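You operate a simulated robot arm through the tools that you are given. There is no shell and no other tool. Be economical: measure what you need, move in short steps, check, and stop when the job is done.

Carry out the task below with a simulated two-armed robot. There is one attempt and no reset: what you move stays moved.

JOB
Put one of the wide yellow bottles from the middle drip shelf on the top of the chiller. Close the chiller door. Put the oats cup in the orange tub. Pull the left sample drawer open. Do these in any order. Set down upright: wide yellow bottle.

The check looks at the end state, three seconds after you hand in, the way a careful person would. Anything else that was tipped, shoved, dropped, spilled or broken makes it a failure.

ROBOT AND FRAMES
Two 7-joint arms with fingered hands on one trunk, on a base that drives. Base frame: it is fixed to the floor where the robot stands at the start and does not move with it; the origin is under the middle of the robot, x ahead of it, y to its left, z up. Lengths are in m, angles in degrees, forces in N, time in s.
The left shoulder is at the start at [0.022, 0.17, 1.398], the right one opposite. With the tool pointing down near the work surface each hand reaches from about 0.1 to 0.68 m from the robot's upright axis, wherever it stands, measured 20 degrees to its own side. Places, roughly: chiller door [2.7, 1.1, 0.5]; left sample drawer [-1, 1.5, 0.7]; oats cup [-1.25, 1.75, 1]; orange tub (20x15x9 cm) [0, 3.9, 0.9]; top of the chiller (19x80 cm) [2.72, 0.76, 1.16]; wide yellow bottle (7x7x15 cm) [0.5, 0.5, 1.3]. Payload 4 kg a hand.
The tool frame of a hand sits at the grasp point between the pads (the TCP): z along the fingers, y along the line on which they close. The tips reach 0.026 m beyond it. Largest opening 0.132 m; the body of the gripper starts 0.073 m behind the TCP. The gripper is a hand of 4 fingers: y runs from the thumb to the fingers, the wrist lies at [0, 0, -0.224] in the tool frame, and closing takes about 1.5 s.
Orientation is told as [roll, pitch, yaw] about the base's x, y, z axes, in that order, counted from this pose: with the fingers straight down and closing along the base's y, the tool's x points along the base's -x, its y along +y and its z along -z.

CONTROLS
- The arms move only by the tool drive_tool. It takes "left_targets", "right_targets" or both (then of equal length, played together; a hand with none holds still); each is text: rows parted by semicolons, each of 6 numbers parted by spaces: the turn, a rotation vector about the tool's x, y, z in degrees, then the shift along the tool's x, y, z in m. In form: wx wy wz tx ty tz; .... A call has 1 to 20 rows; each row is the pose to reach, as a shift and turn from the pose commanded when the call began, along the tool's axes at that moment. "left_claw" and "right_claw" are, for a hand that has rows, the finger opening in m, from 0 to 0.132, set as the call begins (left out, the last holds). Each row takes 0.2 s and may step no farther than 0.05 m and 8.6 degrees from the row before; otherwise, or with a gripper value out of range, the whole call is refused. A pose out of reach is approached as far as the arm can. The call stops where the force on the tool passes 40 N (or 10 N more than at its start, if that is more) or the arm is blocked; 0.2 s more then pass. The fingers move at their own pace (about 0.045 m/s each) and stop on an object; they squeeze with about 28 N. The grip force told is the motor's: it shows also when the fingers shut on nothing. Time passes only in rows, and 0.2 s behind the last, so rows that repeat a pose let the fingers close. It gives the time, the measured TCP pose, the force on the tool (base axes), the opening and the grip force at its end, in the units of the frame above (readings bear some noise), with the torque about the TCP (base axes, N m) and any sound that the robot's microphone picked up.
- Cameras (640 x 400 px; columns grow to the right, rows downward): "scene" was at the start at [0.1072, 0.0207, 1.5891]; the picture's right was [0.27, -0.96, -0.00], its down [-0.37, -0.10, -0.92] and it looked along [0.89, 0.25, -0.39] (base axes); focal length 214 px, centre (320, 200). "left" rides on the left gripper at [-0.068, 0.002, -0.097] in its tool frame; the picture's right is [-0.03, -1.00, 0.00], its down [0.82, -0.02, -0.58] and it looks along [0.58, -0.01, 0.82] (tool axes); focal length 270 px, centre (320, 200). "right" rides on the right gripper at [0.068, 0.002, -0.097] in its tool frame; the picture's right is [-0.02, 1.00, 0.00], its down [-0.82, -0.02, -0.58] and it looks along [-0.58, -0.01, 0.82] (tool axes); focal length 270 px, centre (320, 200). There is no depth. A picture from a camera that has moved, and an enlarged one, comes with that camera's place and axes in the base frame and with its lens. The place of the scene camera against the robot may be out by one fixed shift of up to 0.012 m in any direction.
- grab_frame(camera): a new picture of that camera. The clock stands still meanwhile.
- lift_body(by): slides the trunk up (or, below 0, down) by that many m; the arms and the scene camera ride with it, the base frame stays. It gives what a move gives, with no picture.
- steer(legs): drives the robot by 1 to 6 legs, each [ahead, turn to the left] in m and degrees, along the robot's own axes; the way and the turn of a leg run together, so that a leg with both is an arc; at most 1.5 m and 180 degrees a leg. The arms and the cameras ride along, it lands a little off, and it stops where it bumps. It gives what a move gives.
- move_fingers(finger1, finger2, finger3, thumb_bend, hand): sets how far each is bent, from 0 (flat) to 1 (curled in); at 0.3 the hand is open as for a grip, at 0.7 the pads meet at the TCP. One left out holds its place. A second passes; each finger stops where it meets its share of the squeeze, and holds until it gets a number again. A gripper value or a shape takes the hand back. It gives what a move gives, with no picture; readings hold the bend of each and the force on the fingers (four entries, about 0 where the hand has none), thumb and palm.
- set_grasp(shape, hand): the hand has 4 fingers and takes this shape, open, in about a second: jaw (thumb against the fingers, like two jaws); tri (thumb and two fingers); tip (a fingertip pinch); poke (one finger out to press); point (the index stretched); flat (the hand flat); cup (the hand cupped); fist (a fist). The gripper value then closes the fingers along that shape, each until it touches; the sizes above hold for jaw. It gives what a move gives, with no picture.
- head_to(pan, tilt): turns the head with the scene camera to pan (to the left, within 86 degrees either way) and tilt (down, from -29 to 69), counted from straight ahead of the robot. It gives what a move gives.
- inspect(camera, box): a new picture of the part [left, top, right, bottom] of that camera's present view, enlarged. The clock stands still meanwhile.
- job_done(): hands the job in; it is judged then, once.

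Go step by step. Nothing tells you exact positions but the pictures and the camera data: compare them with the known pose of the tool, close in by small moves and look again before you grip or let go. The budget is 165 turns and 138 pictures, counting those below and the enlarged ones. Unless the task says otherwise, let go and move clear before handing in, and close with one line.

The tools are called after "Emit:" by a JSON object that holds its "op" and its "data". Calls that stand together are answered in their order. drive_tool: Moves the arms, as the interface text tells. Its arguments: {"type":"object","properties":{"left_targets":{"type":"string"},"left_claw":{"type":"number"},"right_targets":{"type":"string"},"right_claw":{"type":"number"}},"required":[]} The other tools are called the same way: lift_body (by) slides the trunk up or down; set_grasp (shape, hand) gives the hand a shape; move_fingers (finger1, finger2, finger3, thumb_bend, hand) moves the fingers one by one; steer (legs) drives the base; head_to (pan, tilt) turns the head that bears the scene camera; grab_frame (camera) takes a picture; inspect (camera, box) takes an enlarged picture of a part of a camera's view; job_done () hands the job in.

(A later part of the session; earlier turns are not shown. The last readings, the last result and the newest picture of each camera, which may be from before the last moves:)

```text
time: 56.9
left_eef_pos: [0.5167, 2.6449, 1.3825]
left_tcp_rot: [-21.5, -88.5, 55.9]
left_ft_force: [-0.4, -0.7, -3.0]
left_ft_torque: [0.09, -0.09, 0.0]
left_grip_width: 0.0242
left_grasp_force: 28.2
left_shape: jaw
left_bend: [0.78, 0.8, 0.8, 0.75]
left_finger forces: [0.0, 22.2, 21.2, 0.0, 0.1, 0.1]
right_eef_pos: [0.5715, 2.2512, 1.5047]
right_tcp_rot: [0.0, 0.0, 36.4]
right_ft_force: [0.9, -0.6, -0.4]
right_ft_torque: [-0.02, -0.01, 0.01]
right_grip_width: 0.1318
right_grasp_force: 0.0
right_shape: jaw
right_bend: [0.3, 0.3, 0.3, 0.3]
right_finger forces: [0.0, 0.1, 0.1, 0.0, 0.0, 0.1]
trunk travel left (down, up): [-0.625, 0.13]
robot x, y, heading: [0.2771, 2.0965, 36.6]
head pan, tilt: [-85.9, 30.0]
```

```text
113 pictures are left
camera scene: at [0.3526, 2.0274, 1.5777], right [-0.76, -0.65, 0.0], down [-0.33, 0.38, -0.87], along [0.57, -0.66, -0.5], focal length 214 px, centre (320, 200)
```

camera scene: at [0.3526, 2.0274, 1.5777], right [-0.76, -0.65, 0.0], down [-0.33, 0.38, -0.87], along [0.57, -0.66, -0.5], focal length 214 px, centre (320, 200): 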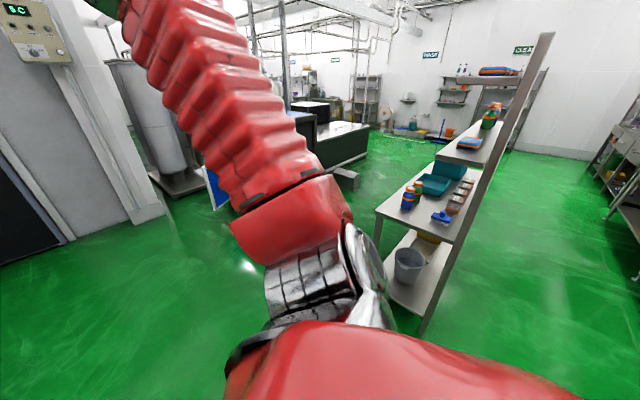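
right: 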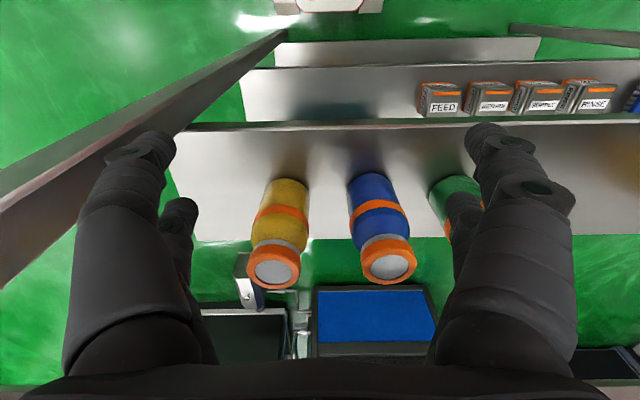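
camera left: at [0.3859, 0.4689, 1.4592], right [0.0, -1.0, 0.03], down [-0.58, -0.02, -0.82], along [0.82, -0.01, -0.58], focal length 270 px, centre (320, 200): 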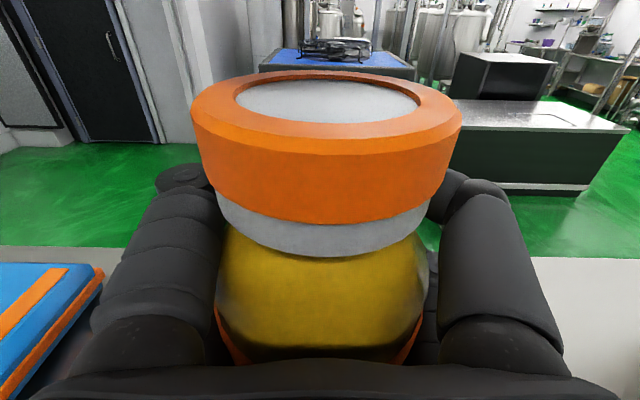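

No obstacle is near, so the tucked left arm is likely jamming against the body. I'll extend it a little outward and forward, then retry the turn.

Emit:
{"op": "drive_tool", "data": {"left_targets": "0 0 0 0 0.02 0.02; 0 0 0 0 0.04 0.04; 0 0 0 0 0.06 0.06; 0 0 0 -0.01 0.08 0.08; 0 0 0 -0.01 0.1 0.1"}}

Emit:
{"op": "steer", "data": {"legs": [[0, -37]]}}

```text
time: 58.1
left_eef_pos: [0.5459, 2.7834, 1.3886]
left_tcp_rot: [-25.1, -88.6, 59.5]
left_ft_force: [-0.6, 0.1, -4.3]
left_ft_torque: [0.08, -0.09, 0.02]
left_grip_width: 0.0238
left_grasp_force: 27.7
left_shape: jaw
left_bend: [0.78, 0.8, 0.8, 0.75]
left_finger forces: [0.0, 21.3, 20.6, 0.0, 0.1, 0.1]
right_eef_pos: [0.571, 2.2524, 1.5028]
right_tcp_rot: [0.0, 0.2, 36.5]
right_ft_force: [-0.3, 0.9, -0.2]
right_ft_torque: [0.0, 0.02, 0.0]
right_grip_width: 0.1319
right_grasp_force: 0.0
right_shape: jaw
right_bend: [0.3, 0.3, 0.3, 0.3]
right_finger forces: [0.0, 0.0, 0.0, 0.0, 0.0, 0.1]
trunk travel left (down, up): [-0.625, 0.13]
robot x, y, heading: [0.2819, 2.0936, 36.5]
head pan, tilt: [-85.9, 30.0]
```

```text
time: 60.5
left_eef_pos: [0.905, 2.4889, 1.3897]
left_tcp_rot: [-22.2, -88.4, 20.0]
left_ft_force: [0.3, 0.9, -4.1]
left_ft_torque: [0.03, -0.14, -0.04]
left_grip_width: 0.0241
left_grasp_force: 28.0
left_shape: jaw
left_bend: [0.78, 0.8, 0.8, 0.75]
left_finger forces: [0.0, 20.9, 20.4, 0.0, 0.0, 0.1]
right_eef_pos: [0.6115, 2.046, 1.5023]
right_tcp_rot: [-0.1, 0.1, 0.1]
right_ft_force: [1.4, 0.4, 1.1]
right_ft_torque: [-0.01, -0.02, -0.03]
right_grip_width: 0.1319
right_grasp_force: 0.0
right_shape: jaw
right_bend: [0.3, 0.3, 0.3, 0.3]
right_finger forces: [0.0, 0.1, 0.0, 0.0, 0.1, 0.0]
trunk travel left (down, up): [-0.625, 0.13]
robot x, y, heading: [0.2781, 2.1232, 0.7]
head pan, tilt: [-85.9, 30.0]
```

Free now. I'll drive toward the chiller and look from nearer.

Emit:
{"op": "steer", "data": {"legs": [[0, -18], [1.2, 0]]}}

Emit:
{"op": "head_to", "data": {"pan": -15, "tilt": 25}}

Emit:
{"op": "grab_frame", "data": {"camera": "scene"}}

```text
time: 67.8
left_eef_pos: [2.1456, 1.9523, 1.3897]
left_tcp_rot: [-23.4, -88.6, 3.3]
left_ft_force: [0.7, -1.0, -4.3]
left_ft_torque: [-0.06, -0.15, -0.03]
left_grip_width: 0.024
left_grasp_force: 27.9
left_shape: jaw
left_bend: [0.78, 0.8, 0.8, 0.75]
left_finger forces: [0.0, 20.6, 20.3, 0.1, 0.0, 0.1]
right_eef_pos: [1.7305, 1.6211, 1.5035]
right_tcp_rot: [-0.1, 0.0, -17.9]
right_ft_force: [0.4, -0.6, 0.1]
right_ft_torque: [-0.03, 0.03, 0.01]
right_grip_width: 0.1318
right_grasp_force: 0.0
right_shape: jaw
right_bend: [0.3, 0.3, 0.3, 0.3]
right_finger forces: [0.1, 0.0, 0.0, 0.1, 0.0, 0.0]
trunk travel left (down, up): [-0.625, 0.13]
robot x, y, heading: [1.4415, 1.7973, -17.6]
head pan, tilt: [-85.9, 30.0]
```

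```text
time: 69.2
left_eef_pos: [2.1457, 1.9527, 1.3906]
left_tcp_rot: [-23.2, -88.4, 3.1]
left_ft_force: [-0.9, -0.2, -3.9]
left_ft_torque: [-0.02, -0.15, 0.02]
left_grip_width: 0.0242
left_grasp_force: 27.7
left_shape: jaw
left_bend: [0.78, 0.8, 0.8, 0.75]
left_finger forces: [0.1, 20.5, 20.4, 0.0, 0.0, 0.0]
right_eef_pos: [1.7292, 1.6205, 1.5043]
right_tcp_rot: [0.0, 0.0, -17.8]
right_ft_force: [0.3, -0.1, -0.4]
right_ft_torque: [0.0, -0.05, -0.01]
right_grip_width: 0.1319
right_grasp_force: 0.1
right_shape: jaw
right_bend: [0.3, 0.3, 0.3, 0.3]
right_finger forces: [0.1, 0.0, 0.1, 0.0, 0.0, 0.0]
trunk travel left (down, up): [-0.625, 0.13]
robot x, y, heading: [1.4391, 1.7934, -17.7]
head pan, tilt: [-15.0, 25.0]
```

```text
112 pictures are left
camera scene: at [1.534, 1.7394, 1.5855], right [-0.54, -0.84, 0.0], down [-0.36, 0.23, -0.91], along [0.76, -0.49, -0.42], focal length 214 px, centre (320, 200)
```

scene: 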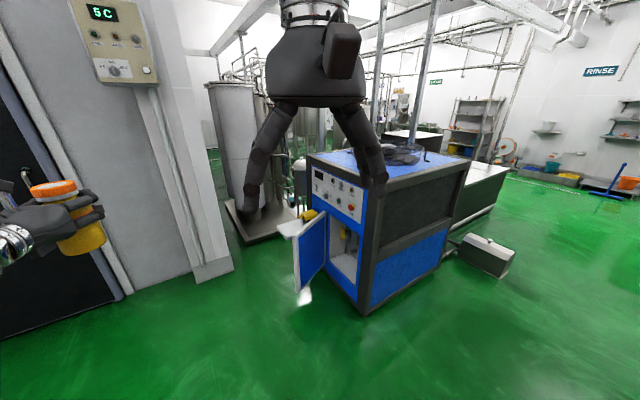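

I see the chiller: control panel and half-open door face +y, hinge on the far (+x) side. Zooming in.

Emit:
{"op": "inspect", "data": {"camera": "scene", "box": [260, 120, 500, 320]}}

Emit:
{"op": "grab_frame", "data": {"camera": "right"}}

```text
2.00 times, centred on (380, 220) of scene
camera zoom: at [1.534, 1.7394, 1.5855], right [-0.54, -0.84, 0.0], down [-0.36, 0.23, -0.91], along [0.76, -0.49, -0.42], focal length 429 px, centre (200, 160)
```

zoom: 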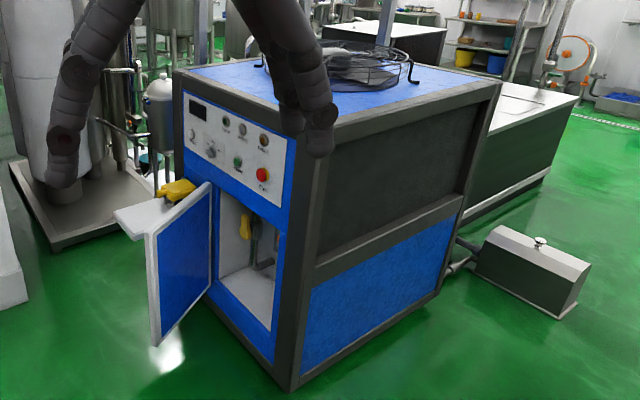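

```text
110 pictures are left
camera right: at [1.6643, 1.6426, 1.6005], right [0.33, 0.94, 0.0], down [0.77, -0.27, 0.58], along [0.54, -0.19, -0.82], focal length 270 px, centre (320, 200)
```

right: 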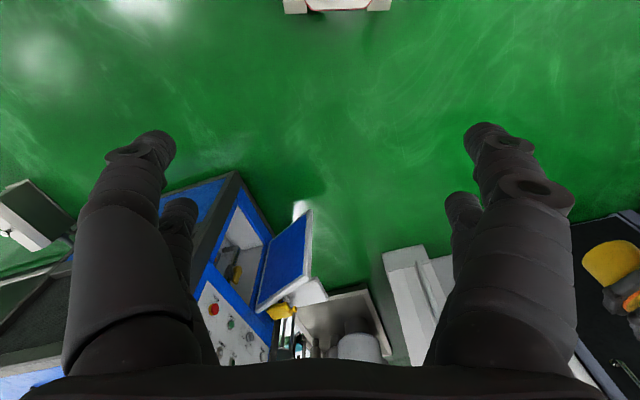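

The free strip is along the chiller's front (+y) edge, x 2.3–3.1, y 0.67–0.85, with the fan behind. I'll approach from the −x side facing +x, to place with the left hand.

Emit:
{"op": "steer", "data": {"legs": [[0, -64], [1.4, 0], [0, 81]]}}

Emit:
{"op": "head_to", "data": {"pan": 15, "tilt": 25}}

Emit:
{"op": "grab_frame", "data": {"camera": "scene"}}

Emit:
{"op": "grab_frame", "data": {"camera": "left"}}

```text
time: 72.3
left_eef_pos: [1.9487, 1.2764, 1.3869]
left_tcp_rot: [1.2, -87.8, -78.2]
left_ft_force: [-6.6, -4.0, -3.6]
left_ft_torque: [-0.14, 0.09, 0.51]
left_grip_width: 0.0243
left_grasp_force: 28.1
left_shape: jaw
left_bend: [0.78, 0.8, 0.8, 0.75]
left_finger forces: [0.0, 20.7, 23.2, 0.0, 0.0, 0.0]
right_eef_pos: [1.4412, 1.4451, 1.5054]
right_tcp_rot: [0.5, 0.2, -75.0]
right_ft_force: [-1.7, -0.4, -1.2]
right_ft_torque: [0.07, -0.17, -0.03]
right_grip_width: 0.132
right_grasp_force: 0.1
right_shape: jaw
right_bend: [0.3, 0.3, 0.3, 0.3]
right_finger forces: [0.0, 0.0, 0.1, 0.1, 0.0, 0.1]
trunk travel left (down, up): [-0.625, 0.13]
robot x, y, heading: [1.4917, 1.8081, -76.6]
head pan, tilt: [-15.0, 25.0]
stopped in leg 1: the robot was blocked; the commanded pose is now the measured one
```

```text
time: 73.2
left_eef_pos: [1.9581, 1.2833, 1.3869]
left_tcp_rot: [13.4, -87.8, -90.2]
left_ft_force: [-0.6, -0.3, -4.3]
left_ft_torque: [-0.09, -0.02, 0.03]
left_grip_width: 0.0241
left_grasp_force: 27.7
left_shape: jaw
left_bend: [0.78, 0.8, 0.8, 0.75]
left_finger forces: [0.0, 21.4, 21.9, 0.0, 0.0, 0.0]
right_eef_pos: [1.4507, 1.4504, 1.5052]
right_tcp_rot: [0.0, 0.0, -74.9]
right_ft_force: [-0.5, 0.0, 0.0]
right_ft_torque: [0.02, -0.04, -0.01]
right_grip_width: 0.1319
right_grasp_force: 0.0
right_shape: jaw
right_bend: [0.3, 0.3, 0.3, 0.3]
right_finger forces: [0.1, 0.0, 0.0, 0.0, 0.0, 0.0]
trunk travel left (down, up): [-0.625, 0.13]
robot x, y, heading: [1.4909, 1.8059, -77.0]
head pan, tilt: [15.0, 25.0]
```

```text
109 pictures are left
camera scene: at [1.54, 1.7072, 1.5856], right [-0.88, -0.47, 0.0], down [-0.2, 0.37, -0.91], along [0.43, -0.8, -0.42], focal length 214 px, centre (320, 200)
```

scene: 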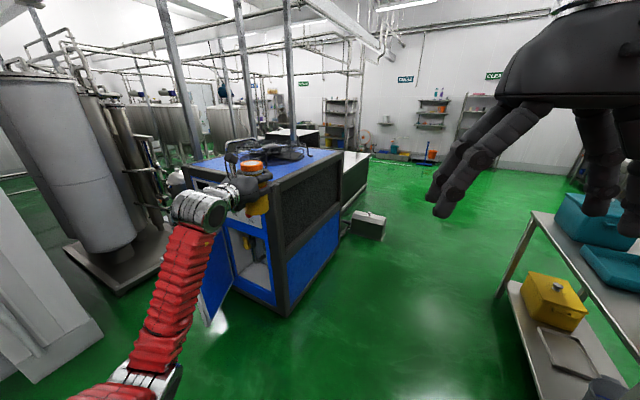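

```text
108 pictures are left
camera left: at [1.9385, 1.3739, 1.458], right [-0.97, -0.23, 0.02], down [-0.15, 0.59, -0.79], along [0.17, -0.78, -0.61], focal length 270 px, centre (320, 200)
```

left: 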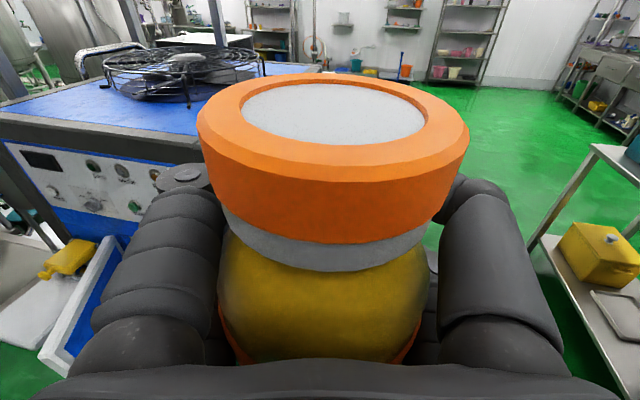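

Stopped again with a slight push toward +x; I'll look to the right.

Emit:
{"op": "head_to", "data": {"pan": -86, "tilt": 35}}

Emit:
{"op": "grab_frame", "data": {"camera": "scene"}}

Emit:
{"op": "head_to", "data": {"pan": 86, "tilt": 35}}

Emit:
{"op": "grab_frame", "data": {"camera": "scene"}}

```text
time: 75.0
left_eef_pos: [1.9623, 1.2837, 1.3868]
left_tcp_rot: [10.2, -87.9, -87.1]
left_ft_force: [0.2, -0.8, -3.9]
left_ft_torque: [-0.14, -0.04, 0.01]
left_grip_width: 0.0239
left_grasp_force: 27.7
left_shape: jaw
left_bend: [0.78, 0.8, 0.8, 0.75]
left_finger forces: [0.0, 21.7, 21.8, 0.1, 0.0, 0.1]
right_eef_pos: [1.4536, 1.4499, 1.5054]
right_tcp_rot: [-0.1, 0.0, -74.8]
right_ft_force: [-0.4, -0.1, -0.2]
right_ft_torque: [0.02, 0.01, -0.01]
right_grip_width: 0.1322
right_grasp_force: 0.0
right_shape: jaw
right_bend: [0.3, 0.3, 0.3, 0.3]
right_finger forces: [0.1, 0.0, 0.1, 0.1, 0.0, 0.0]
trunk travel left (down, up): [-0.625, 0.13]
robot x, y, heading: [1.4934, 1.8056, -76.4]
head pan, tilt: [-85.9, 35.0]
```

```text
107 pictures are left
camera scene: at [1.4154, 1.7629, 1.5699], right [-0.3, 0.95, 0.0], down [0.55, 0.17, -0.82], along [-0.78, -0.24, -0.57], focal length 214 px, centre (320, 200)
```

scene: 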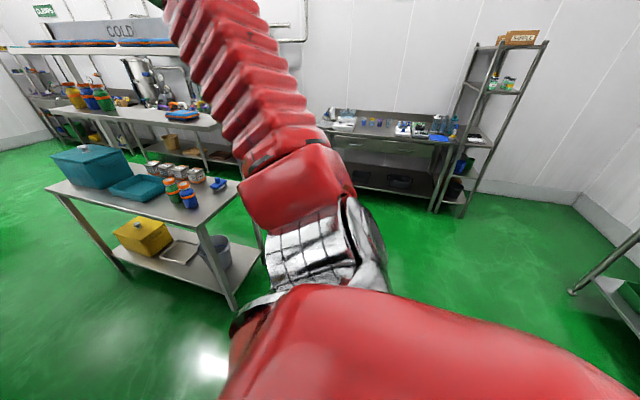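

```text
time: 77.6
left_eef_pos: [1.9623, 1.2827, 1.3865]
left_tcp_rot: [10.4, -87.9, -87.1]
left_ft_force: [0.3, 0.7, -4.4]
left_ft_torque: [-0.15, -0.07, -0.01]
left_grip_width: 0.0242
left_grasp_force: 28.6
left_shape: jaw
left_bend: [0.78, 0.8, 0.8, 0.75]
left_finger forces: [0.0, 21.7, 21.7, 0.0, 0.0, 0.1]
right_eef_pos: [1.4531, 1.4502, 1.5047]
right_tcp_rot: [0.0, 0.0, -74.8]
right_ft_force: [-0.8, -0.2, -0.1]
right_ft_torque: [0.01, 0.0, -0.01]
right_grip_width: 0.1322
right_grasp_force: 0.1
right_shape: jaw
right_bend: [0.3, 0.3, 0.3, 0.3]
right_finger forces: [0.0, 0.1, 0.0, 0.1, 0.0, 0.1]
trunk travel left (down, up): [-0.625, 0.13]
robot x, y, heading: [1.4905, 1.8029, -76.7]
head pan, tilt: [85.9, 35.0]
```

```text
106 pictures are left
camera scene: at [1.5863, 1.8032, 1.5698], right [0.16, -0.99, 0.0], down [-0.57, -0.09, -0.82], along [0.81, 0.13, -0.57], focal length 214 px, centre (320, 200)
```

scene: 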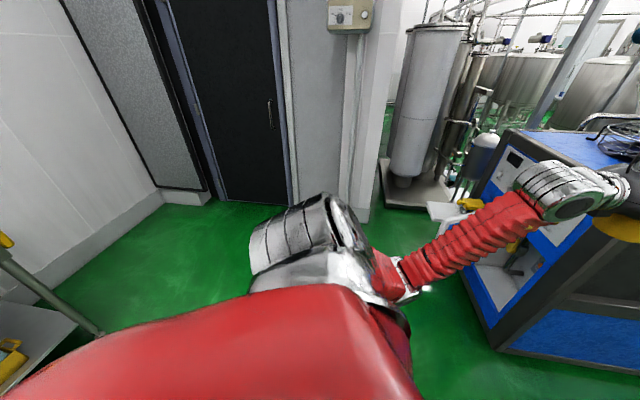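

Nothing is in contact; the stops look tied to large fast turns. I'll use smaller turn legs.

Emit:
{"op": "steer", "data": {"legs": [[0, -4], [0.7, 0], [0.7, 0]]}}

Emit:
{"op": "steer", "data": {"legs": [[0, 20], [0, 20], [0, 20], [0, 20]]}}

Emit:
{"op": "head_to", "data": {"pan": 15, "tilt": 25}}

Emit:
{"op": "grab_frame", "data": {"camera": "scene"}}

```text
time: 85.5
left_eef_pos: [2.126, -0.1415, 1.3865]
left_tcp_rot: [10.9, -87.8, -92.6]
left_ft_force: [-0.1, 0.4, -3.0]
left_ft_torque: [-0.15, 0.01, 0.0]
left_grip_width: 0.024
left_grasp_force: 28.0
left_shape: jaw
left_bend: [0.78, 0.8, 0.8, 0.75]
left_finger forces: [0.1, 21.6, 21.7, 0.0, 0.1, 0.0]
right_eef_pos: [1.6335, 0.0713, 1.5054]
right_tcp_rot: [-0.2, -0.1, -79.9]
right_ft_force: [-0.9, -0.5, 0.1]
right_ft_torque: [-0.02, -0.01, 0.01]
right_grip_width: 0.1321
right_grasp_force: 0.1
right_shape: jaw
right_bend: [0.3, 0.3, 0.3, 0.3]
right_finger forces: [0.1, 0.0, 0.0, 0.0, 0.0, 0.1]
trunk travel left (down, up): [-0.625, 0.13]
robot x, y, heading: [1.7049, 0.4217, -81.5]
head pan, tilt: [85.9, 35.0]
```

```text
time: 89.4
left_eef_pos: [2.4101, 0.484, 1.3863]
left_tcp_rot: [6.1, -87.8, -29.9]
left_ft_force: [0.3, 1.1, -4.6]
left_ft_torque: [-0.05, -0.16, -0.09]
left_grip_width: 0.024
left_grasp_force: 27.9
left_shape: jaw
left_bend: [0.78, 0.8, 0.8, 0.75]
left_finger forces: [0.0, 21.9, 21.3, 0.1, 0.0, 0.1]
right_eef_pos: [1.9708, 0.1774, 1.507]
right_tcp_rot: [-0.3, 0.0, -21.8]
right_ft_force: [0.0, 0.6, -0.6]
right_ft_torque: [-0.06, 0.03, -0.02]
right_grip_width: 0.132
right_grasp_force: 0.1
right_shape: jaw
right_bend: [0.3, 0.3, 0.3, 0.3]
right_finger forces: [0.2, 0.0, 0.1, 0.0, 0.0, 0.0]
trunk travel left (down, up): [-0.625, 0.13]
robot x, y, heading: [1.686, 0.3696, -21.1]
head pan, tilt: [85.9, 35.0]
stopped in leg 3: the robot was blocked; the commanded pose is now the measured one
```

```text
time: 90.8
left_eef_pos: [2.4089, 0.4793, 1.3879]
left_tcp_rot: [9.4, -87.9, -33.0]
left_ft_force: [-0.1, -0.7, -3.2]
left_ft_torque: [-0.06, -0.17, -0.03]
left_grip_width: 0.0238
left_grasp_force: 27.9
left_shape: jaw
left_bend: [0.78, 0.8, 0.8, 0.75]
left_finger forces: [0.0, 21.6, 21.6, 0.0, 0.0, 0.0]
right_eef_pos: [1.9676, 0.1738, 1.5075]
right_tcp_rot: [0.0, -0.1, -21.8]
right_ft_force: [0.3, 0.3, 0.6]
right_ft_torque: [0.0, 0.0, 0.03]
right_grip_width: 0.1319
right_grasp_force: 0.1
right_shape: jaw
right_bend: [0.3, 0.3, 0.3, 0.3]
right_finger forces: [0.1, 0.0, 0.0, 0.1, 0.1, 0.0]
trunk travel left (down, up): [-0.625, 0.13]
robot x, y, heading: [1.683, 0.3723, -21.4]
head pan, tilt: [15.0, 25.0]
```

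```text
105 pictures are left
camera scene: at [1.7941, 0.3525, 1.5855], right [-0.11, -0.99, 0.0], down [-0.42, 0.05, -0.91], along [0.9, -0.1, -0.42], focal length 214 px, centre (320, 200)
```

scene: 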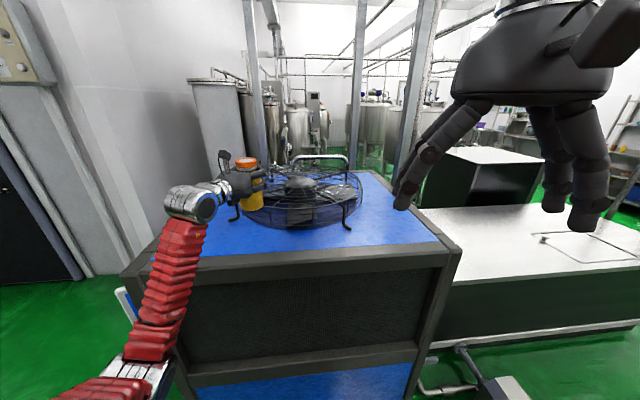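

Blocked again part-way. I'll look down around the base.

Emit:
{"op": "head_to", "data": {"pan": 30, "tilt": 69}}

Emit:
{"op": "grab_frame", "data": {"camera": "scene"}}

Emit:
{"op": "head_to", "data": {"pan": -40, "tilt": 69}}

Emit:
{"op": "grab_frame", "data": {"camera": "scene"}}

```text
time: 92.0
left_eef_pos: [2.4082, 0.4794, 1.3877]
left_tcp_rot: [9.9, -87.9, -33.7]
left_ft_force: [-0.3, 0.3, -3.0]
left_ft_torque: [-0.09, -0.15, -0.01]
left_grip_width: 0.0242
left_grasp_force: 27.8
left_shape: jaw
left_bend: [0.78, 0.8, 0.8, 0.75]
left_finger forces: [0.0, 21.6, 21.6, 0.1, 0.0, 0.1]
right_eef_pos: [1.9682, 0.1737, 1.507]
right_tcp_rot: [0.0, 0.0, -21.8]
right_ft_force: [-0.8, 0.1, 0.1]
right_ft_torque: [-0.01, 0.02, 0.02]
right_grip_width: 0.1319
right_grasp_force: 0.0
right_shape: jaw
right_bend: [0.3, 0.3, 0.3, 0.3]
right_finger forces: [0.1, 0.0, 0.0, 0.0, 0.0, 0.1]
trunk travel left (down, up): [-0.625, 0.13]
robot x, y, heading: [1.6839, 0.3734, -21.4]
head pan, tilt: [30.0, 68.8]
```

```text
104 pictures are left
camera scene: at [1.7578, 0.3704, 1.5262], right [0.15, -0.99, 0.0], down [-0.92, -0.14, -0.36], along [0.36, 0.06, -0.93], focal length 214 px, centre (320, 200)
```

scene: 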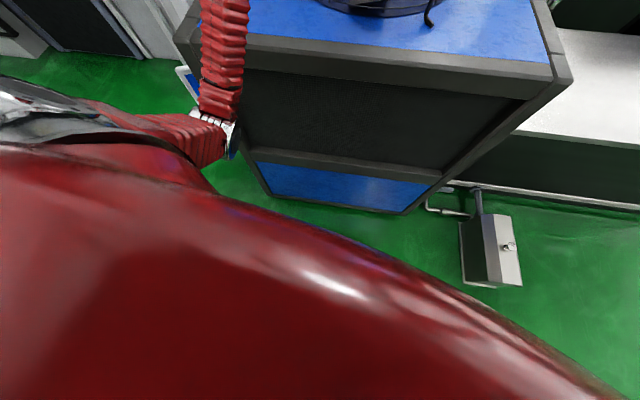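

```text
time: 93.4
left_eef_pos: [2.4069, 0.4793, 1.3878]
left_tcp_rot: [9.9, -88.0, -33.5]
left_ft_force: [0.4, 0.4, -4.0]
left_ft_torque: [-0.08, -0.12, 0.01]
left_grip_width: 0.0242
left_grasp_force: 27.5
left_shape: jaw
left_bend: [0.78, 0.8, 0.8, 0.75]
left_finger forces: [0.0, 21.5, 21.5, 0.0, 0.0, 0.0]
right_eef_pos: [1.9684, 0.1726, 1.5079]
right_tcp_rot: [-0.1, 0.0, -21.7]
right_ft_force: [0.3, -0.1, 0.1]
right_ft_torque: [0.03, 0.01, -0.01]
right_grip_width: 0.1319
right_grasp_force: 0.1
right_shape: jaw
right_bend: [0.3, 0.3, 0.3, 0.3]
right_finger forces: [0.1, 0.1, 0.0, 0.1, 0.0, 0.1]
trunk travel left (down, up): [-0.625, 0.13]
robot x, y, heading: [1.6832, 0.3768, -21.6]
head pan, tilt: [-40.0, 68.8]
```

```text
103 pictures are left
camera scene: at [1.7293, 0.3129, 1.5261], right [-0.88, -0.48, 0.0], down [-0.45, 0.82, -0.36], along [0.17, -0.32, -0.93], focal length 214 px, centre (320, 200)
```

scene: 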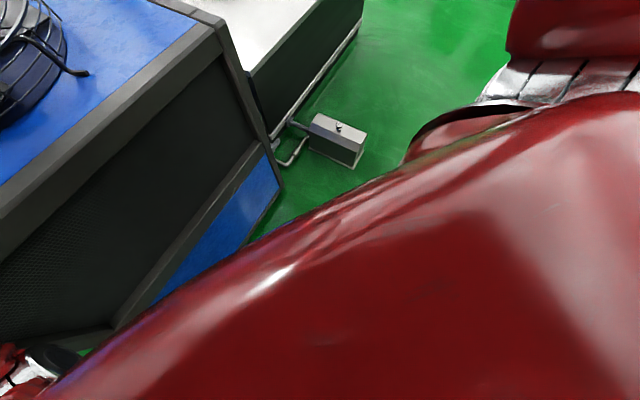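

The left elbow (hanging low and out) touches the chiller's near corner during the swing. I'll back off, finish the turn, and then come straight in.

Emit:
{"op": "steer", "data": {"legs": [[-0.3, 0], [0, 21]]}}

Emit:
{"op": "head_to", "data": {"pan": 20, "tilt": 25}}

Emit:
{"op": "grab_frame", "data": {"camera": "scene"}}

```text
time: 96.7
left_eef_pos: [2.0466, 0.8334, 1.3877]
left_tcp_rot: [10.6, -87.8, -14.0]
left_ft_force: [0.3, 0.3, -4.7]
left_ft_torque: [0.01, -0.12, 0.05]
left_grip_width: 0.0241
left_grasp_force: 27.8
left_shape: jaw
left_bend: [0.78, 0.8, 0.8, 0.75]
left_finger forces: [0.0, 21.1, 21.3, 0.0, 0.1, 0.0]
right_eef_pos: [1.7416, 0.3943, 1.5079]
right_tcp_rot: [0.0, -0.1, -1.4]
right_ft_force: [0.0, 0.0, 0.2]
right_ft_torque: [-0.01, -0.03, 0.0]
right_grip_width: 0.1316
right_grasp_force: 0.1
right_shape: jaw
right_bend: [0.3, 0.3, 0.3, 0.3]
right_finger forces: [0.0, 0.0, 0.0, 0.0, 0.0, 0.0]
trunk travel left (down, up): [-0.625, 0.13]
robot x, y, heading: [1.4037, 0.4609, -0.9]
head pan, tilt: [-40.0, 68.8]
```

```text
time: 98.0
left_eef_pos: [2.048, 0.8316, 1.3882]
left_tcp_rot: [10.6, -87.9, -13.9]
left_ft_force: [-0.4, 0.1, -4.5]
left_ft_torque: [0.0, -0.13, 0.04]
left_grip_width: 0.0242
left_grasp_force: 28.3
left_shape: jaw
left_bend: [0.78, 0.8, 0.8, 0.75]
left_finger forces: [0.1, 21.3, 21.5, 0.0, 0.0, 0.1]
right_eef_pos: [1.7423, 0.392, 1.507]
right_tcp_rot: [0.1, 0.0, -1.4]
right_ft_force: [0.0, 0.3, 0.3]
right_ft_torque: [0.0, -0.01, 0.03]
right_grip_width: 0.132
right_grasp_force: 0.1
right_shape: jaw
right_bend: [0.3, 0.3, 0.3, 0.3]
right_finger forces: [0.0, 0.0, 0.0, 0.0, 0.0, 0.0]
trunk travel left (down, up): [-0.625, 0.13]
robot x, y, heading: [1.4054, 0.4609, -1.2]
head pan, tilt: [20.0, 25.0]
```

```text
102 pictures are left
camera scene: at [1.513, 0.4855, 1.5855], right [0.32, -0.95, 0.0], down [-0.4, -0.13, -0.91], along [0.86, 0.29, -0.42], focal length 214 px, centre (320, 200)
```

scene: 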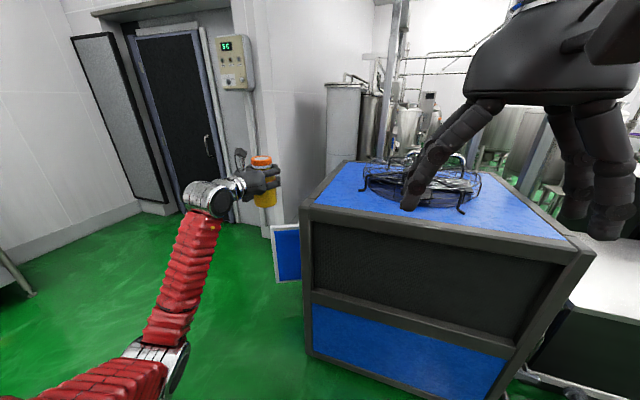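

Clear. Corner of the top is near [2.27,0.83]. I'll drive ahead 0.3 and then position the hand at about [2.44,0.755], above the strip.

Emit:
{"op": "steer", "data": {"legs": [[0.3, 0]]}}

Emit:
{"op": "drive_tool", "data": {"left_targets": "0 0 0 0 -0.017 0.022; 0 0 0 0 -0.034 0.045; 0 0 0 0 -0.051 0.07; 0 0 0 0 -0.068 0.09"}}

Emit:
{"op": "grab_frame", "data": {"camera": "scene"}}

Emit:
{"op": "grab_frame", "data": {"camera": "left"}}

```text
time: 100.0
left_eef_pos: [2.3501, 0.8049, 1.3873]
left_tcp_rot: [10.6, -87.7, -14.0]
left_ft_force: [-0.1, 0.3, -3.4]
left_ft_torque: [-0.03, -0.13, 0.05]
left_grip_width: 0.0238
left_grasp_force: 28.1
left_shape: jaw
left_bend: [0.78, 0.8, 0.8, 0.75]
left_finger forces: [0.0, 21.1, 21.4, 0.0, 0.0, 0.0]
right_eef_pos: [2.0419, 0.3657, 1.5072]
right_tcp_rot: [0.0, 0.0, -1.6]
right_ft_force: [1.1, -0.4, -0.4]
right_ft_torque: [-0.01, 0.05, 0.01]
right_grip_width: 0.132
right_grasp_force: 0.1
right_shape: jaw
right_bend: [0.3, 0.3, 0.3, 0.3]
right_finger forces: [0.0, 0.0, 0.0, 0.0, 0.0, 0.1]
trunk travel left (down, up): [-0.625, 0.13]
robot x, y, heading: [1.704, 0.4399, -1.4]
head pan, tilt: [20.0, 25.0]
```

```text
time: 101.0
left_eef_pos: [2.4184, 0.7465, 1.3856]
left_tcp_rot: [10.1, -87.9, -13.6]
left_ft_force: [0.4, 0.5, -3.5]
left_ft_torque: [0.01, -0.14, -0.01]
left_grip_width: 0.024
left_grasp_force: 28.0
left_shape: jaw
left_bend: [0.78, 0.8, 0.8, 0.75]
left_finger forces: [0.0, 21.1, 21.3, 0.1, 0.1, 0.1]
left hand out of reach, approached as far as the arm can: row 4
right_eef_pos: [2.0407, 0.3689, 1.5083]
right_tcp_rot: [0.0, 0.0, -1.5]
right_ft_force: [0.0, 0.6, 0.0]
right_ft_torque: [-0.05, 0.0, 0.02]
right_grip_width: 0.1318
right_grasp_force: 0.1
right_shape: jaw
right_bend: [0.3, 0.3, 0.3, 0.3]
right_finger forces: [0.0, 0.0, 0.1, 0.1, 0.1, 0.0]
trunk travel left (down, up): [-0.625, 0.13]
robot x, y, heading: [1.7092, 0.4388, -1.2]
head pan, tilt: [20.0, 25.0]
```

```text
101 pictures are left
camera scene: at [1.8124, 0.4651, 1.5855], right [0.32, -0.95, 0.0], down [-0.4, -0.14, -0.91], along [0.86, 0.29, -0.42], focal length 214 px, centre (320, 200)
```

scene: 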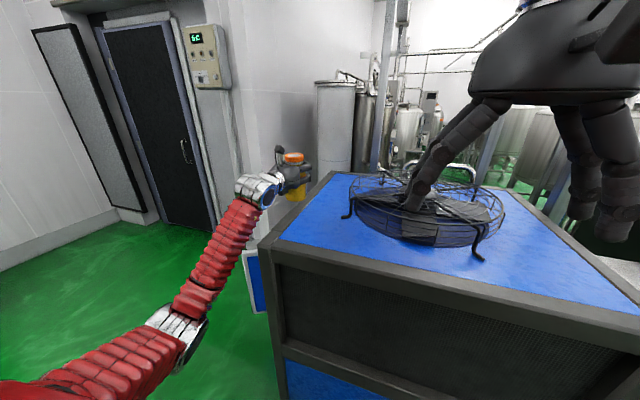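

```text
100 pictures are left
camera left: at [2.3255, 0.7533, 1.4565], right [-0.06, -1.0, 0.02], down [-0.61, 0.02, -0.79], along [0.79, -0.06, -0.61], focal length 270 px, centre (320, 200)
```

left: 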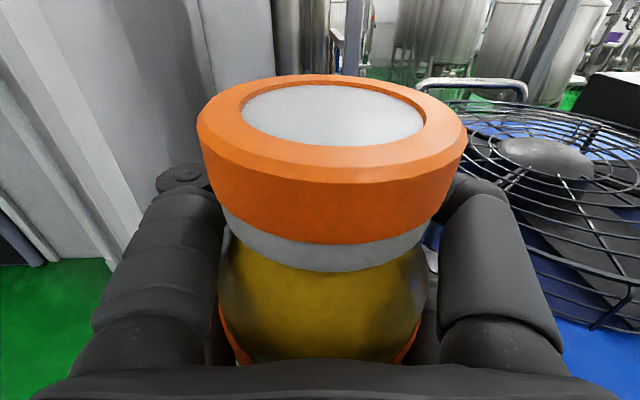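

Over the strip, clear of the fan. I'll nudge 4 cm forward, lower the trunk most of the way, and look.

Emit:
{"op": "steer", "data": {"legs": [[0.04, 0]]}}

Emit:
{"op": "lift_body", "data": {"by": -0.11}}

Emit:
{"op": "head_to", "data": {"pan": 30, "tilt": 20}}

Emit:
{"op": "inspect", "data": {"camera": "scene", "box": [240, 140, 400, 240]}}

```text
time: 101.9
left_eef_pos: [2.4569, 0.7455, 1.3868]
left_tcp_rot: [10.7, -87.9, -14.1]
left_ft_force: [0.1, 0.0, -4.4]
left_ft_torque: [0.01, -0.12, 0.0]
left_grip_width: 0.0242
left_grasp_force: 27.6
left_shape: jaw
left_bend: [0.78, 0.8, 0.8, 0.75]
left_finger forces: [0.0, 21.1, 21.3, 0.0, 0.0, 0.1]
right_eef_pos: [2.0788, 0.3663, 1.5088]
right_tcp_rot: [0.0, -0.2, -1.5]
right_ft_force: [0.1, -0.1, -0.3]
right_ft_torque: [0.0, -0.03, 0.0]
right_grip_width: 0.1321
right_grasp_force: 0.0
right_shape: jaw
right_bend: [0.3, 0.3, 0.3, 0.3]
right_finger forces: [0.1, 0.0, 0.0, 0.0, 0.0, 0.0]
trunk travel left (down, up): [-0.625, 0.13]
robot x, y, heading: [1.747, 0.4374, -1.1]
head pan, tilt: [20.0, 25.0]
```

```text
time: 103.3
left_eef_pos: [2.4585, 0.7466, 1.2763]
left_tcp_rot: [10.2, -87.9, -13.7]
left_ft_force: [-0.5, -0.2, -4.0]
left_ft_torque: [-0.02, -0.14, -0.01]
left_grip_width: 0.0243
left_grasp_force: 27.8
left_shape: jaw
left_bend: [0.78, 0.8, 0.8, 0.75]
left_finger forces: [0.0, 21.1, 21.3, 0.0, 0.1, 0.0]
right_eef_pos: [2.0816, 0.3669, 1.3994]
right_tcp_rot: [0.0, -0.1, -1.5]
right_ft_force: [0.3, 0.1, -0.5]
right_ft_torque: [-0.01, -0.01, 0.01]
right_grip_width: 0.1319
right_grasp_force: 0.1
right_shape: jaw
right_bend: [0.3, 0.3, 0.3, 0.3]
right_finger forces: [0.0, 0.0, 0.1, 0.0, 0.1, 0.0]
trunk travel left (down, up): [-0.515, 0.24]
robot x, y, heading: [1.7471, 0.4405, -1.0]
head pan, tilt: [20.0, 25.0]
```

```text
time: 104.0
left_eef_pos: [2.4598, 0.746, 1.2752]
left_tcp_rot: [9.5, -87.7, -12.9]
left_ft_force: [-0.2, 0.8, -4.6]
left_ft_torque: [0.02, -0.13, -0.03]
left_grip_width: 0.0239
left_grasp_force: 27.7
left_shape: jaw
left_bend: [0.78, 0.8, 0.8, 0.75]
left_finger forces: [0.0, 21.1, 21.3, 0.1, 0.0, 0.1]
right_eef_pos: [2.0828, 0.3667, 1.3985]
right_tcp_rot: [-0.1, 0.0, -1.5]
right_ft_force: [-0.8, 0.8, 0.1]
right_ft_torque: [0.0, -0.01, 0.02]
right_grip_width: 0.1318
right_grasp_force: 0.0
right_shape: jaw
right_bend: [0.3, 0.3, 0.3, 0.3]
right_finger forces: [0.0, 0.1, 0.0, 0.1, 0.0, 0.0]
trunk travel left (down, up): [-0.515, 0.24]
robot x, y, heading: [1.7446, 0.4378, -1.3]
head pan, tilt: [30.0, 20.0]
```

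```text
4.00 times, centred on (320, 190) of scene
camera zoom: at [1.8549, 0.479, 1.4832], right [0.48, -0.88, 0.0], down [-0.3, -0.17, -0.94], along [0.82, 0.45, -0.34], focal length 858 px, centre (320, 240)
```

zoom: 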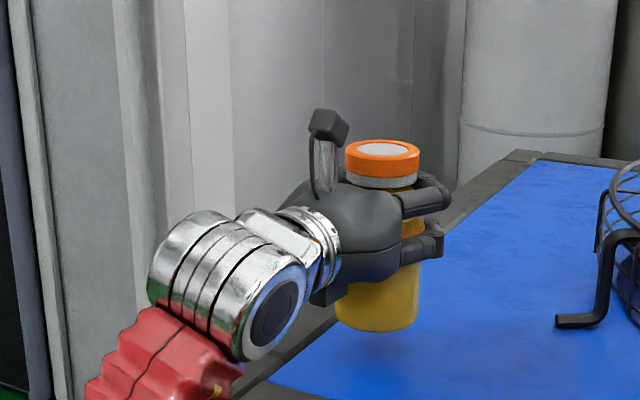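

Gap about 3 cm. Lowering further in small steps, watching the vertical force.

Emit:
{"op": "lift_body", "data": {"by": -0.022}}

Emit:
{"op": "inspect", "data": {"camera": "scene", "box": [240, 140, 400, 240]}}

```text
time: 104.7
left_eef_pos: [2.4594, 0.7465, 1.2534]
left_tcp_rot: [10.0, -87.9, -13.5]
left_ft_force: [-0.6, 0.5, -4.2]
left_ft_torque: [-0.01, -0.11, -0.02]
left_grip_width: 0.0241
left_grasp_force: 28.3
left_shape: jaw
left_bend: [0.78, 0.8, 0.8, 0.75]
left_finger forces: [0.0, 21.1, 21.3, 0.0, 0.0, 0.1]
right_eef_pos: [2.0812, 0.3663, 1.3766]
right_tcp_rot: [0.1, -0.2, -1.5]
right_ft_force: [-0.5, -0.2, -0.4]
right_ft_torque: [-0.03, 0.01, 0.0]
right_grip_width: 0.1319
right_grasp_force: 0.0
right_shape: jaw
right_bend: [0.3, 0.3, 0.3, 0.3]
right_finger forces: [0.1, 0.1, 0.1, 0.0, 0.0, 0.1]
trunk travel left (down, up): [-0.493, 0.262]
robot x, y, heading: [1.7478, 0.4358, -1.1]
head pan, tilt: [30.0, 20.0]
```

```text
4.00 times, centred on (320, 190) of scene
camera zoom: at [1.8564, 0.479, 1.4612], right [0.48, -0.88, 0.0], down [-0.3, -0.17, -0.94], along [0.82, 0.45, -0.34], focal length 858 px, centre (320, 240)
```

zoom: 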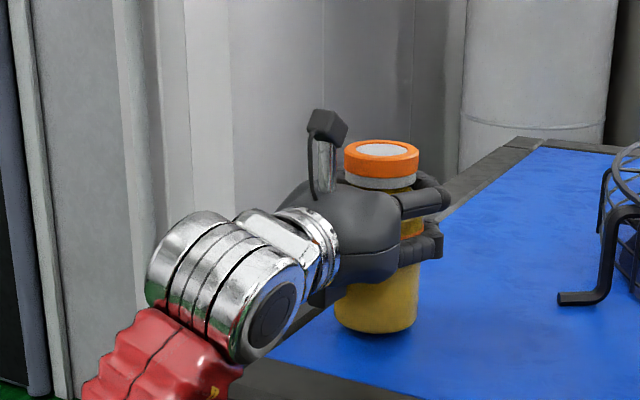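

Emit:
{"op": "lift_body", "data": {"by": -0.007}}

Emit:
{"op": "lift_body", "data": {"by": -0.004}}

Emit:
{"op": "inspect", "data": {"camera": "scene", "box": [240, 140, 400, 240]}}

```text
time: 105.3
left_eef_pos: [2.4592, 0.7457, 1.2489]
left_tcp_rot: [10.7, -88.2, -14.2]
left_ft_force: [2.3, 1.2, 5.2]
left_ft_torque: [-0.09, 0.13, 0.02]
left_grip_width: 0.024
left_grasp_force: 27.8
left_shape: jaw
left_bend: [0.78, 0.8, 0.8, 0.75]
left_finger forces: [0.0, 21.8, 20.9, 0.0, 0.1, 0.0]
right_eef_pos: [2.0813, 0.3666, 1.3702]
right_tcp_rot: [0.1, -0.1, -1.4]
right_ft_force: [-0.4, 0.3, 1.0]
right_ft_torque: [-0.02, -0.04, 0.02]
right_grip_width: 0.1321
right_grasp_force: 0.2
right_shape: jaw
right_bend: [0.3, 0.3, 0.3, 0.3]
right_finger forces: [0.0, 0.0, 0.1, 0.1, 0.0, 0.0]
trunk travel left (down, up): [-0.486, 0.269]
robot x, y, heading: [1.7486, 0.4383, -1.1]
head pan, tilt: [30.0, 20.0]
```

```text
time: 105.8
left_eef_pos: [2.4579, 0.7467, 1.2472]
left_tcp_rot: [13.3, -88.2, -16.7]
left_ft_force: [7.6, 4.2, 20.7]
left_ft_torque: [-0.14, 0.59, -0.08]
left_grip_width: 0.0239
left_grasp_force: 27.7
left_shape: jaw
left_bend: [0.78, 0.8, 0.8, 0.75]
left_finger forces: [0.0, 23.7, 19.6, 0.0, 0.1, 0.0]
right_eef_pos: [2.081, 0.3662, 1.3666]
right_tcp_rot: [0.0, 0.0, -1.6]
right_ft_force: [1.1, 0.6, 0.0]
right_ft_torque: [-0.01, -0.01, 0.0]
right_grip_width: 0.132
right_grasp_force: 0.0
right_shape: jaw
right_bend: [0.3, 0.3, 0.3, 0.3]
right_finger forces: [0.0, 0.0, 0.0, 0.0, 0.1, 0.1]
trunk travel left (down, up): [-0.482, 0.273]
robot x, y, heading: [1.7474, 0.436, -1.2]
head pan, tilt: [30.0, 20.0]
```

```text
4.00 times, centred on (320, 190) of scene
camera zoom: at [1.8567, 0.4786, 1.4505], right [0.48, -0.88, 0.0], down [-0.3, -0.16, -0.94], along [0.82, 0.45, -0.34], focal length 858 px, centre (320, 240)
```

zoom: 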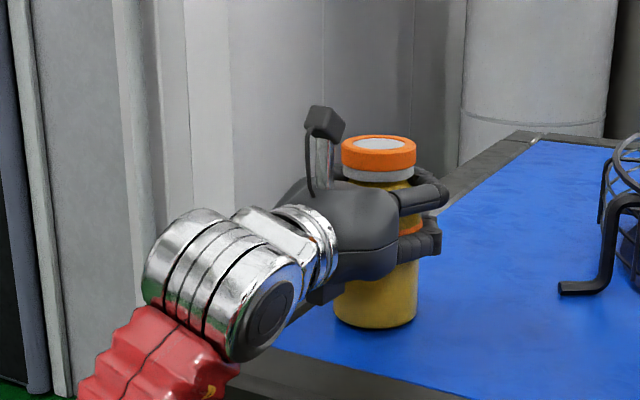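

In contact. I'll relieve the push by 4 mm, then open the fingers gradually.

Emit:
{"op": "lift_body", "data": {"by": 0.004}}

Emit:
{"op": "drive_tool", "data": {"left_targets": "0 0 0 0 0 0; 0 0 0 0 0 0; 0 0 0 0 0 0; 0 0 0 0 0 0; 0 0 0 0 0 0; 0 0 0 0 0 0; 0 0 0 0 0 0; 0 0 0 0 0 0; 0 0 0 0 0 0", "left_claw": 0.125}}

Emit:
{"op": "grab_frame", "data": {"camera": "left"}}

Emit:
{"op": "inspect", "data": {"camera": "scene", "box": [240, 140, 400, 240]}}

```text
time: 106.3
left_eef_pos: [2.4584, 0.7458, 1.2473]
left_tcp_rot: [10.3, -87.9, -13.7]
left_ft_force: [2.5, 4.3, 13.7]
left_ft_torque: [-0.07, 0.39, -0.11]
left_grip_width: 0.0241
left_grasp_force: 28.0
left_shape: jaw
left_bend: [0.78, 0.8, 0.8, 0.75]
left_finger forces: [0.0, 23.5, 19.4, 0.0, 0.0, 0.0]
right_eef_pos: [2.08, 0.3667, 1.3701]
right_tcp_rot: [0.0, 0.0, -1.5]
right_ft_force: [0.2, -0.1, 0.2]
right_ft_torque: [-0.04, 0.01, -0.01]
right_grip_width: 0.132
right_grasp_force: 0.0
right_shape: jaw
right_bend: [0.3, 0.3, 0.3, 0.3]
right_finger forces: [0.0, 0.0, 0.1, 0.1, 0.0, 0.0]
trunk travel left (down, up): [-0.486, 0.269]
robot x, y, heading: [1.7479, 0.4373, -1.0]
head pan, tilt: [30.0, 20.0]
```

```text
time: 108.3
left_eef_pos: [2.4596, 0.745, 1.2465]
left_tcp_rot: [9.8, -87.9, -13.3]
left_ft_force: [0.1, -0.4, 0.1]
left_ft_torque: [-0.01, -0.01, 0.0]
left_grip_width: 0.125
left_grasp_force: 0.1
left_shape: jaw
left_bend: [0.41, 0.41, 0.41, 0.29]
left_finger forces: [0.1, 0.1, 0.0, 0.0, 0.0, 0.0]
right_eef_pos: [2.0819, 0.3665, 1.3706]
right_tcp_rot: [0.1, 0.1, -1.6]
right_ft_force: [0.2, -0.8, -0.3]
right_ft_torque: [-0.02, 0.01, 0.02]
right_grip_width: 0.132
right_grasp_force: 0.0
right_shape: jaw
right_bend: [0.3, 0.3, 0.3, 0.3]
right_finger forces: [0.0, 0.1, 0.0, 0.0, 0.1, 0.0]
trunk travel left (down, up): [-0.486, 0.269]
robot x, y, heading: [1.7459, 0.4411, -1.3]
head pan, tilt: [30.0, 20.0]
```

```text
96 pictures are left
camera left: at [2.3655, 0.753, 1.318], right [-0.06, -1.0, 0.02], down [-0.61, 0.02, -0.79], along [0.79, -0.06, -0.61], focal length 270 px, centre (320, 200)
```

left: 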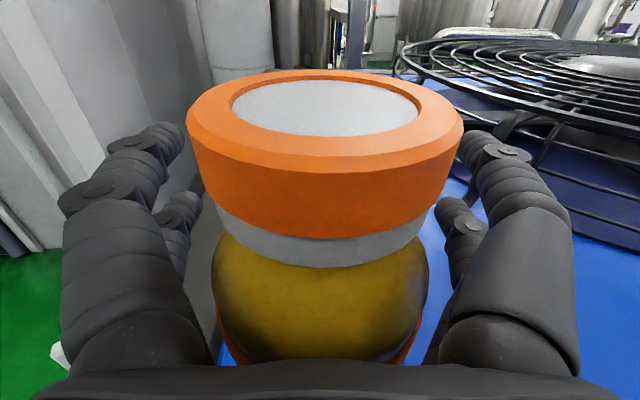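

```text
4.00 times, centred on (320, 190) of scene
camera zoom: at [1.8575, 0.4788, 1.4542], right [0.48, -0.88, 0.0], down [-0.3, -0.17, -0.94], along [0.82, 0.45, -0.34], focal length 858 px, centre (320, 240)
```

zoom: 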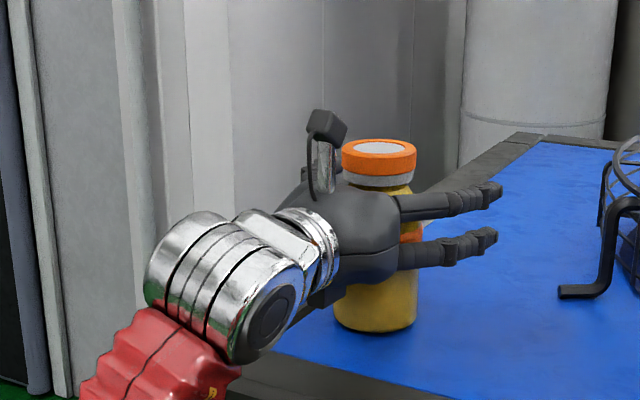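

Bottle stands free between open fingers. I'll withdraw straight back along the hand axis.

Emit:
{"op": "drive_tool", "data": {"left_targets": "0 0 0 0 0 -0.01; 0 0 0 0 0 -0.03; 0 0 0 0 0 -0.05; 0 0 0 0 0 -0.07; 0 0 0 0 0 -0.09; 0 0 0 0 0 -0.11; 0 0 0 0 0 -0.13"}}

Emit:
{"op": "grab_frame", "data": {"camera": "left"}}

```text
time: 110.0
left_eef_pos: [2.3286, 0.7526, 1.2518]
left_tcp_rot: [9.7, -87.9, -13.1]
left_ft_force: [-0.6, 0.5, -0.5]
left_ft_torque: [0.0, 0.02, 0.01]
left_grip_width: 0.1249
left_grasp_force: 0.0
left_shape: jaw
left_bend: [0.41, 0.41, 0.41, 0.29]
left_finger forces: [0.1, 0.0, 0.0, 0.0, 0.0, 0.0]
right_eef_pos: [2.0813, 0.3668, 1.3706]
right_tcp_rot: [0.1, -0.1, -1.5]
right_ft_force: [-0.4, 0.5, 0.2]
right_ft_torque: [0.0, 0.0, 0.01]
right_grip_width: 0.1318
right_grasp_force: 0.1
right_shape: jaw
right_bend: [0.3, 0.3, 0.3, 0.3]
right_finger forces: [0.1, 0.0, 0.1, 0.0, 0.1, 0.1]
trunk travel left (down, up): [-0.486, 0.269]
robot x, y, heading: [1.7476, 0.4395, -1.1]
head pan, tilt: [30.0, 20.0]
```

```text
94 pictures are left
camera left: at [2.2345, 0.7602, 1.3232], right [-0.06, -1.0, 0.02], down [-0.61, 0.02, -0.79], along [0.79, -0.06, -0.61], focal length 270 px, centre (320, 200)
```

left: 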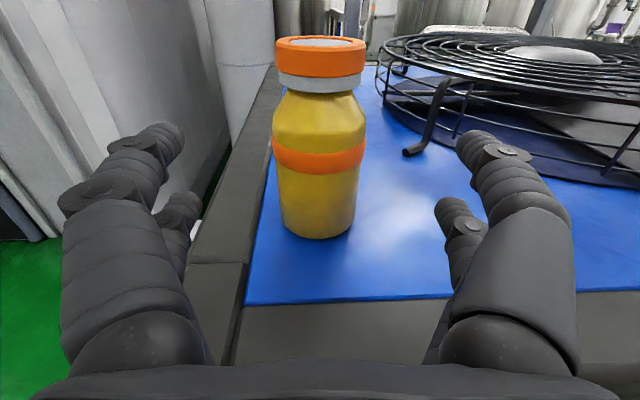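

Bottle is upright on the chiller top. I'll back away and return the left arm to its compact starting posture.

Emit:
{"op": "steer", "data": {"legs": [[-0.4, 0]]}}

Emit:
{"op": "drive_tool", "data": {"left_targets": "0 8 0 -0.015 0.004 -0.03; 0 16 0 -0.03 0.008 -0.06; 0 24 0 -0.045 0.012 -0.09; 0 32 0 -0.06 0.016 -0.12; 0 40 0 -0.075 0.02 -0.14; 0 48 0 -0.09 0.024 -0.16; 0 56 0 -0.105 0.028 -0.18; 0 64 0 -0.12 0.032 -0.2; 0 72 0 -0.135 0.036 -0.22; 0 80 0 -0.15 0.04 -0.245; 0 87.9 0 -0.155 0.04 -0.27"}}

Emit:
{"op": "head_to", "data": {"pan": 20, "tilt": 25}}

Emit:
{"op": "grab_frame", "data": {"camera": "scene"}}

```text
time: 112.5
left_eef_pos: [1.9187, 0.7607, 1.2515]
left_tcp_rot: [10.0, -87.9, -13.5]
left_ft_force: [-1.1, 0.0, 0.7]
left_ft_torque: [-0.04, 0.02, 0.0]
left_grip_width: 0.125
left_grasp_force: 0.0
left_shape: jaw
left_bend: [0.41, 0.41, 0.41, 0.29]
left_finger forces: [0.0, 0.1, 0.0, 0.0, 0.0, 0.1]
right_eef_pos: [1.671, 0.3756, 1.3696]
right_tcp_rot: [0.0, -0.1, -1.5]
right_ft_force: [-0.3, 0.4, 0.0]
right_ft_torque: [-0.01, -0.04, 0.0]
right_grip_width: 0.132
right_grasp_force: 0.1
right_shape: jaw
right_bend: [0.3, 0.3, 0.3, 0.3]
right_finger forces: [0.0, 0.1, 0.0, 0.1, 0.0, 0.1]
trunk travel left (down, up): [-0.486, 0.269]
robot x, y, heading: [1.3394, 0.4504, -1.3]
head pan, tilt: [30.0, 20.0]
```

```text
time: 114.9
left_eef_pos: [1.6753, 0.7976, 1.4038]
left_tcp_rot: [0.3, -0.2, -3.6]
left_ft_force: [0.2, 0.3, 0.4]
left_ft_torque: [0.02, -0.04, 0.01]
left_grip_width: 0.1247
left_grasp_force: 0.1
left_shape: jaw
left_bend: [0.41, 0.41, 0.41, 0.29]
left_finger forces: [0.0, 0.0, 0.1, 0.0, 0.0, 0.0]
left hand out of reach, approached as far as the arm can: row 11
right_eef_pos: [1.6698, 0.3733, 1.3705]
right_tcp_rot: [-0.1, -0.3, -1.5]
right_ft_force: [-0.7, -0.1, -0.1]
right_ft_torque: [-0.01, -0.01, 0.05]
right_grip_width: 0.1318
right_grasp_force: 0.1
right_shape: jaw
right_bend: [0.3, 0.3, 0.3, 0.3]
right_finger forces: [0.1, 0.1, 0.0, 0.1, 0.0, 0.0]
trunk travel left (down, up): [-0.486, 0.269]
robot x, y, heading: [1.3397, 0.4504, -0.9]
head pan, tilt: [30.0, 20.0]
```

```text
time: 115.6
left_eef_pos: [1.6799, 0.7982, 1.4028]
left_tcp_rot: [0.3, -0.1, -3.6]
left_ft_force: [0.2, 0.0, -0.4]
left_ft_torque: [0.0, 0.02, 0.01]
left_grip_width: 0.1249
left_grasp_force: 0.0
left_shape: jaw
left_bend: [0.41, 0.41, 0.41, 0.29]
left_finger forces: [0.0, 0.0, 0.1, 0.0, 0.0, 0.1]
right_eef_pos: [1.6725, 0.3748, 1.3692]
right_tcp_rot: [0.0, -0.1, -1.5]
right_ft_force: [-0.8, 0.6, 0.2]
right_ft_torque: [0.0, 0.01, -0.04]
right_grip_width: 0.1322
right_grasp_force: 0.0
right_shape: jaw
right_bend: [0.3, 0.3, 0.3, 0.3]
right_finger forces: [0.1, 0.1, 0.1, 0.0, 0.1, 0.1]
trunk travel left (down, up): [-0.486, 0.269]
robot x, y, heading: [1.3372, 0.4486, -1.2]
head pan, tilt: [20.0, 25.0]
```

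```text
93 pictures are left
camera scene: at [1.4542, 0.4719, 1.446], right [0.32, -0.95, 0.0], down [-0.4, -0.14, -0.91], along [0.86, 0.29, -0.42], focal length 214 px, centre (320, 200)
```

scene: 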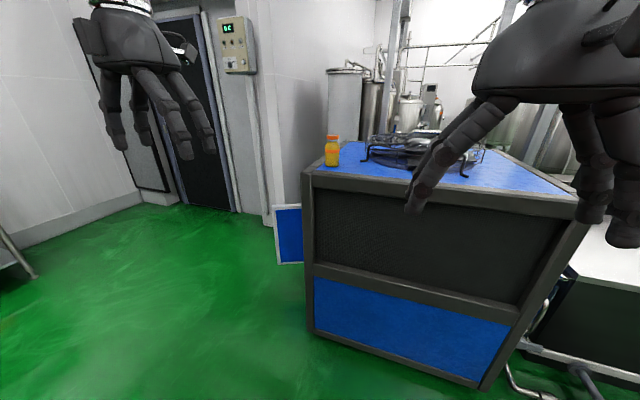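

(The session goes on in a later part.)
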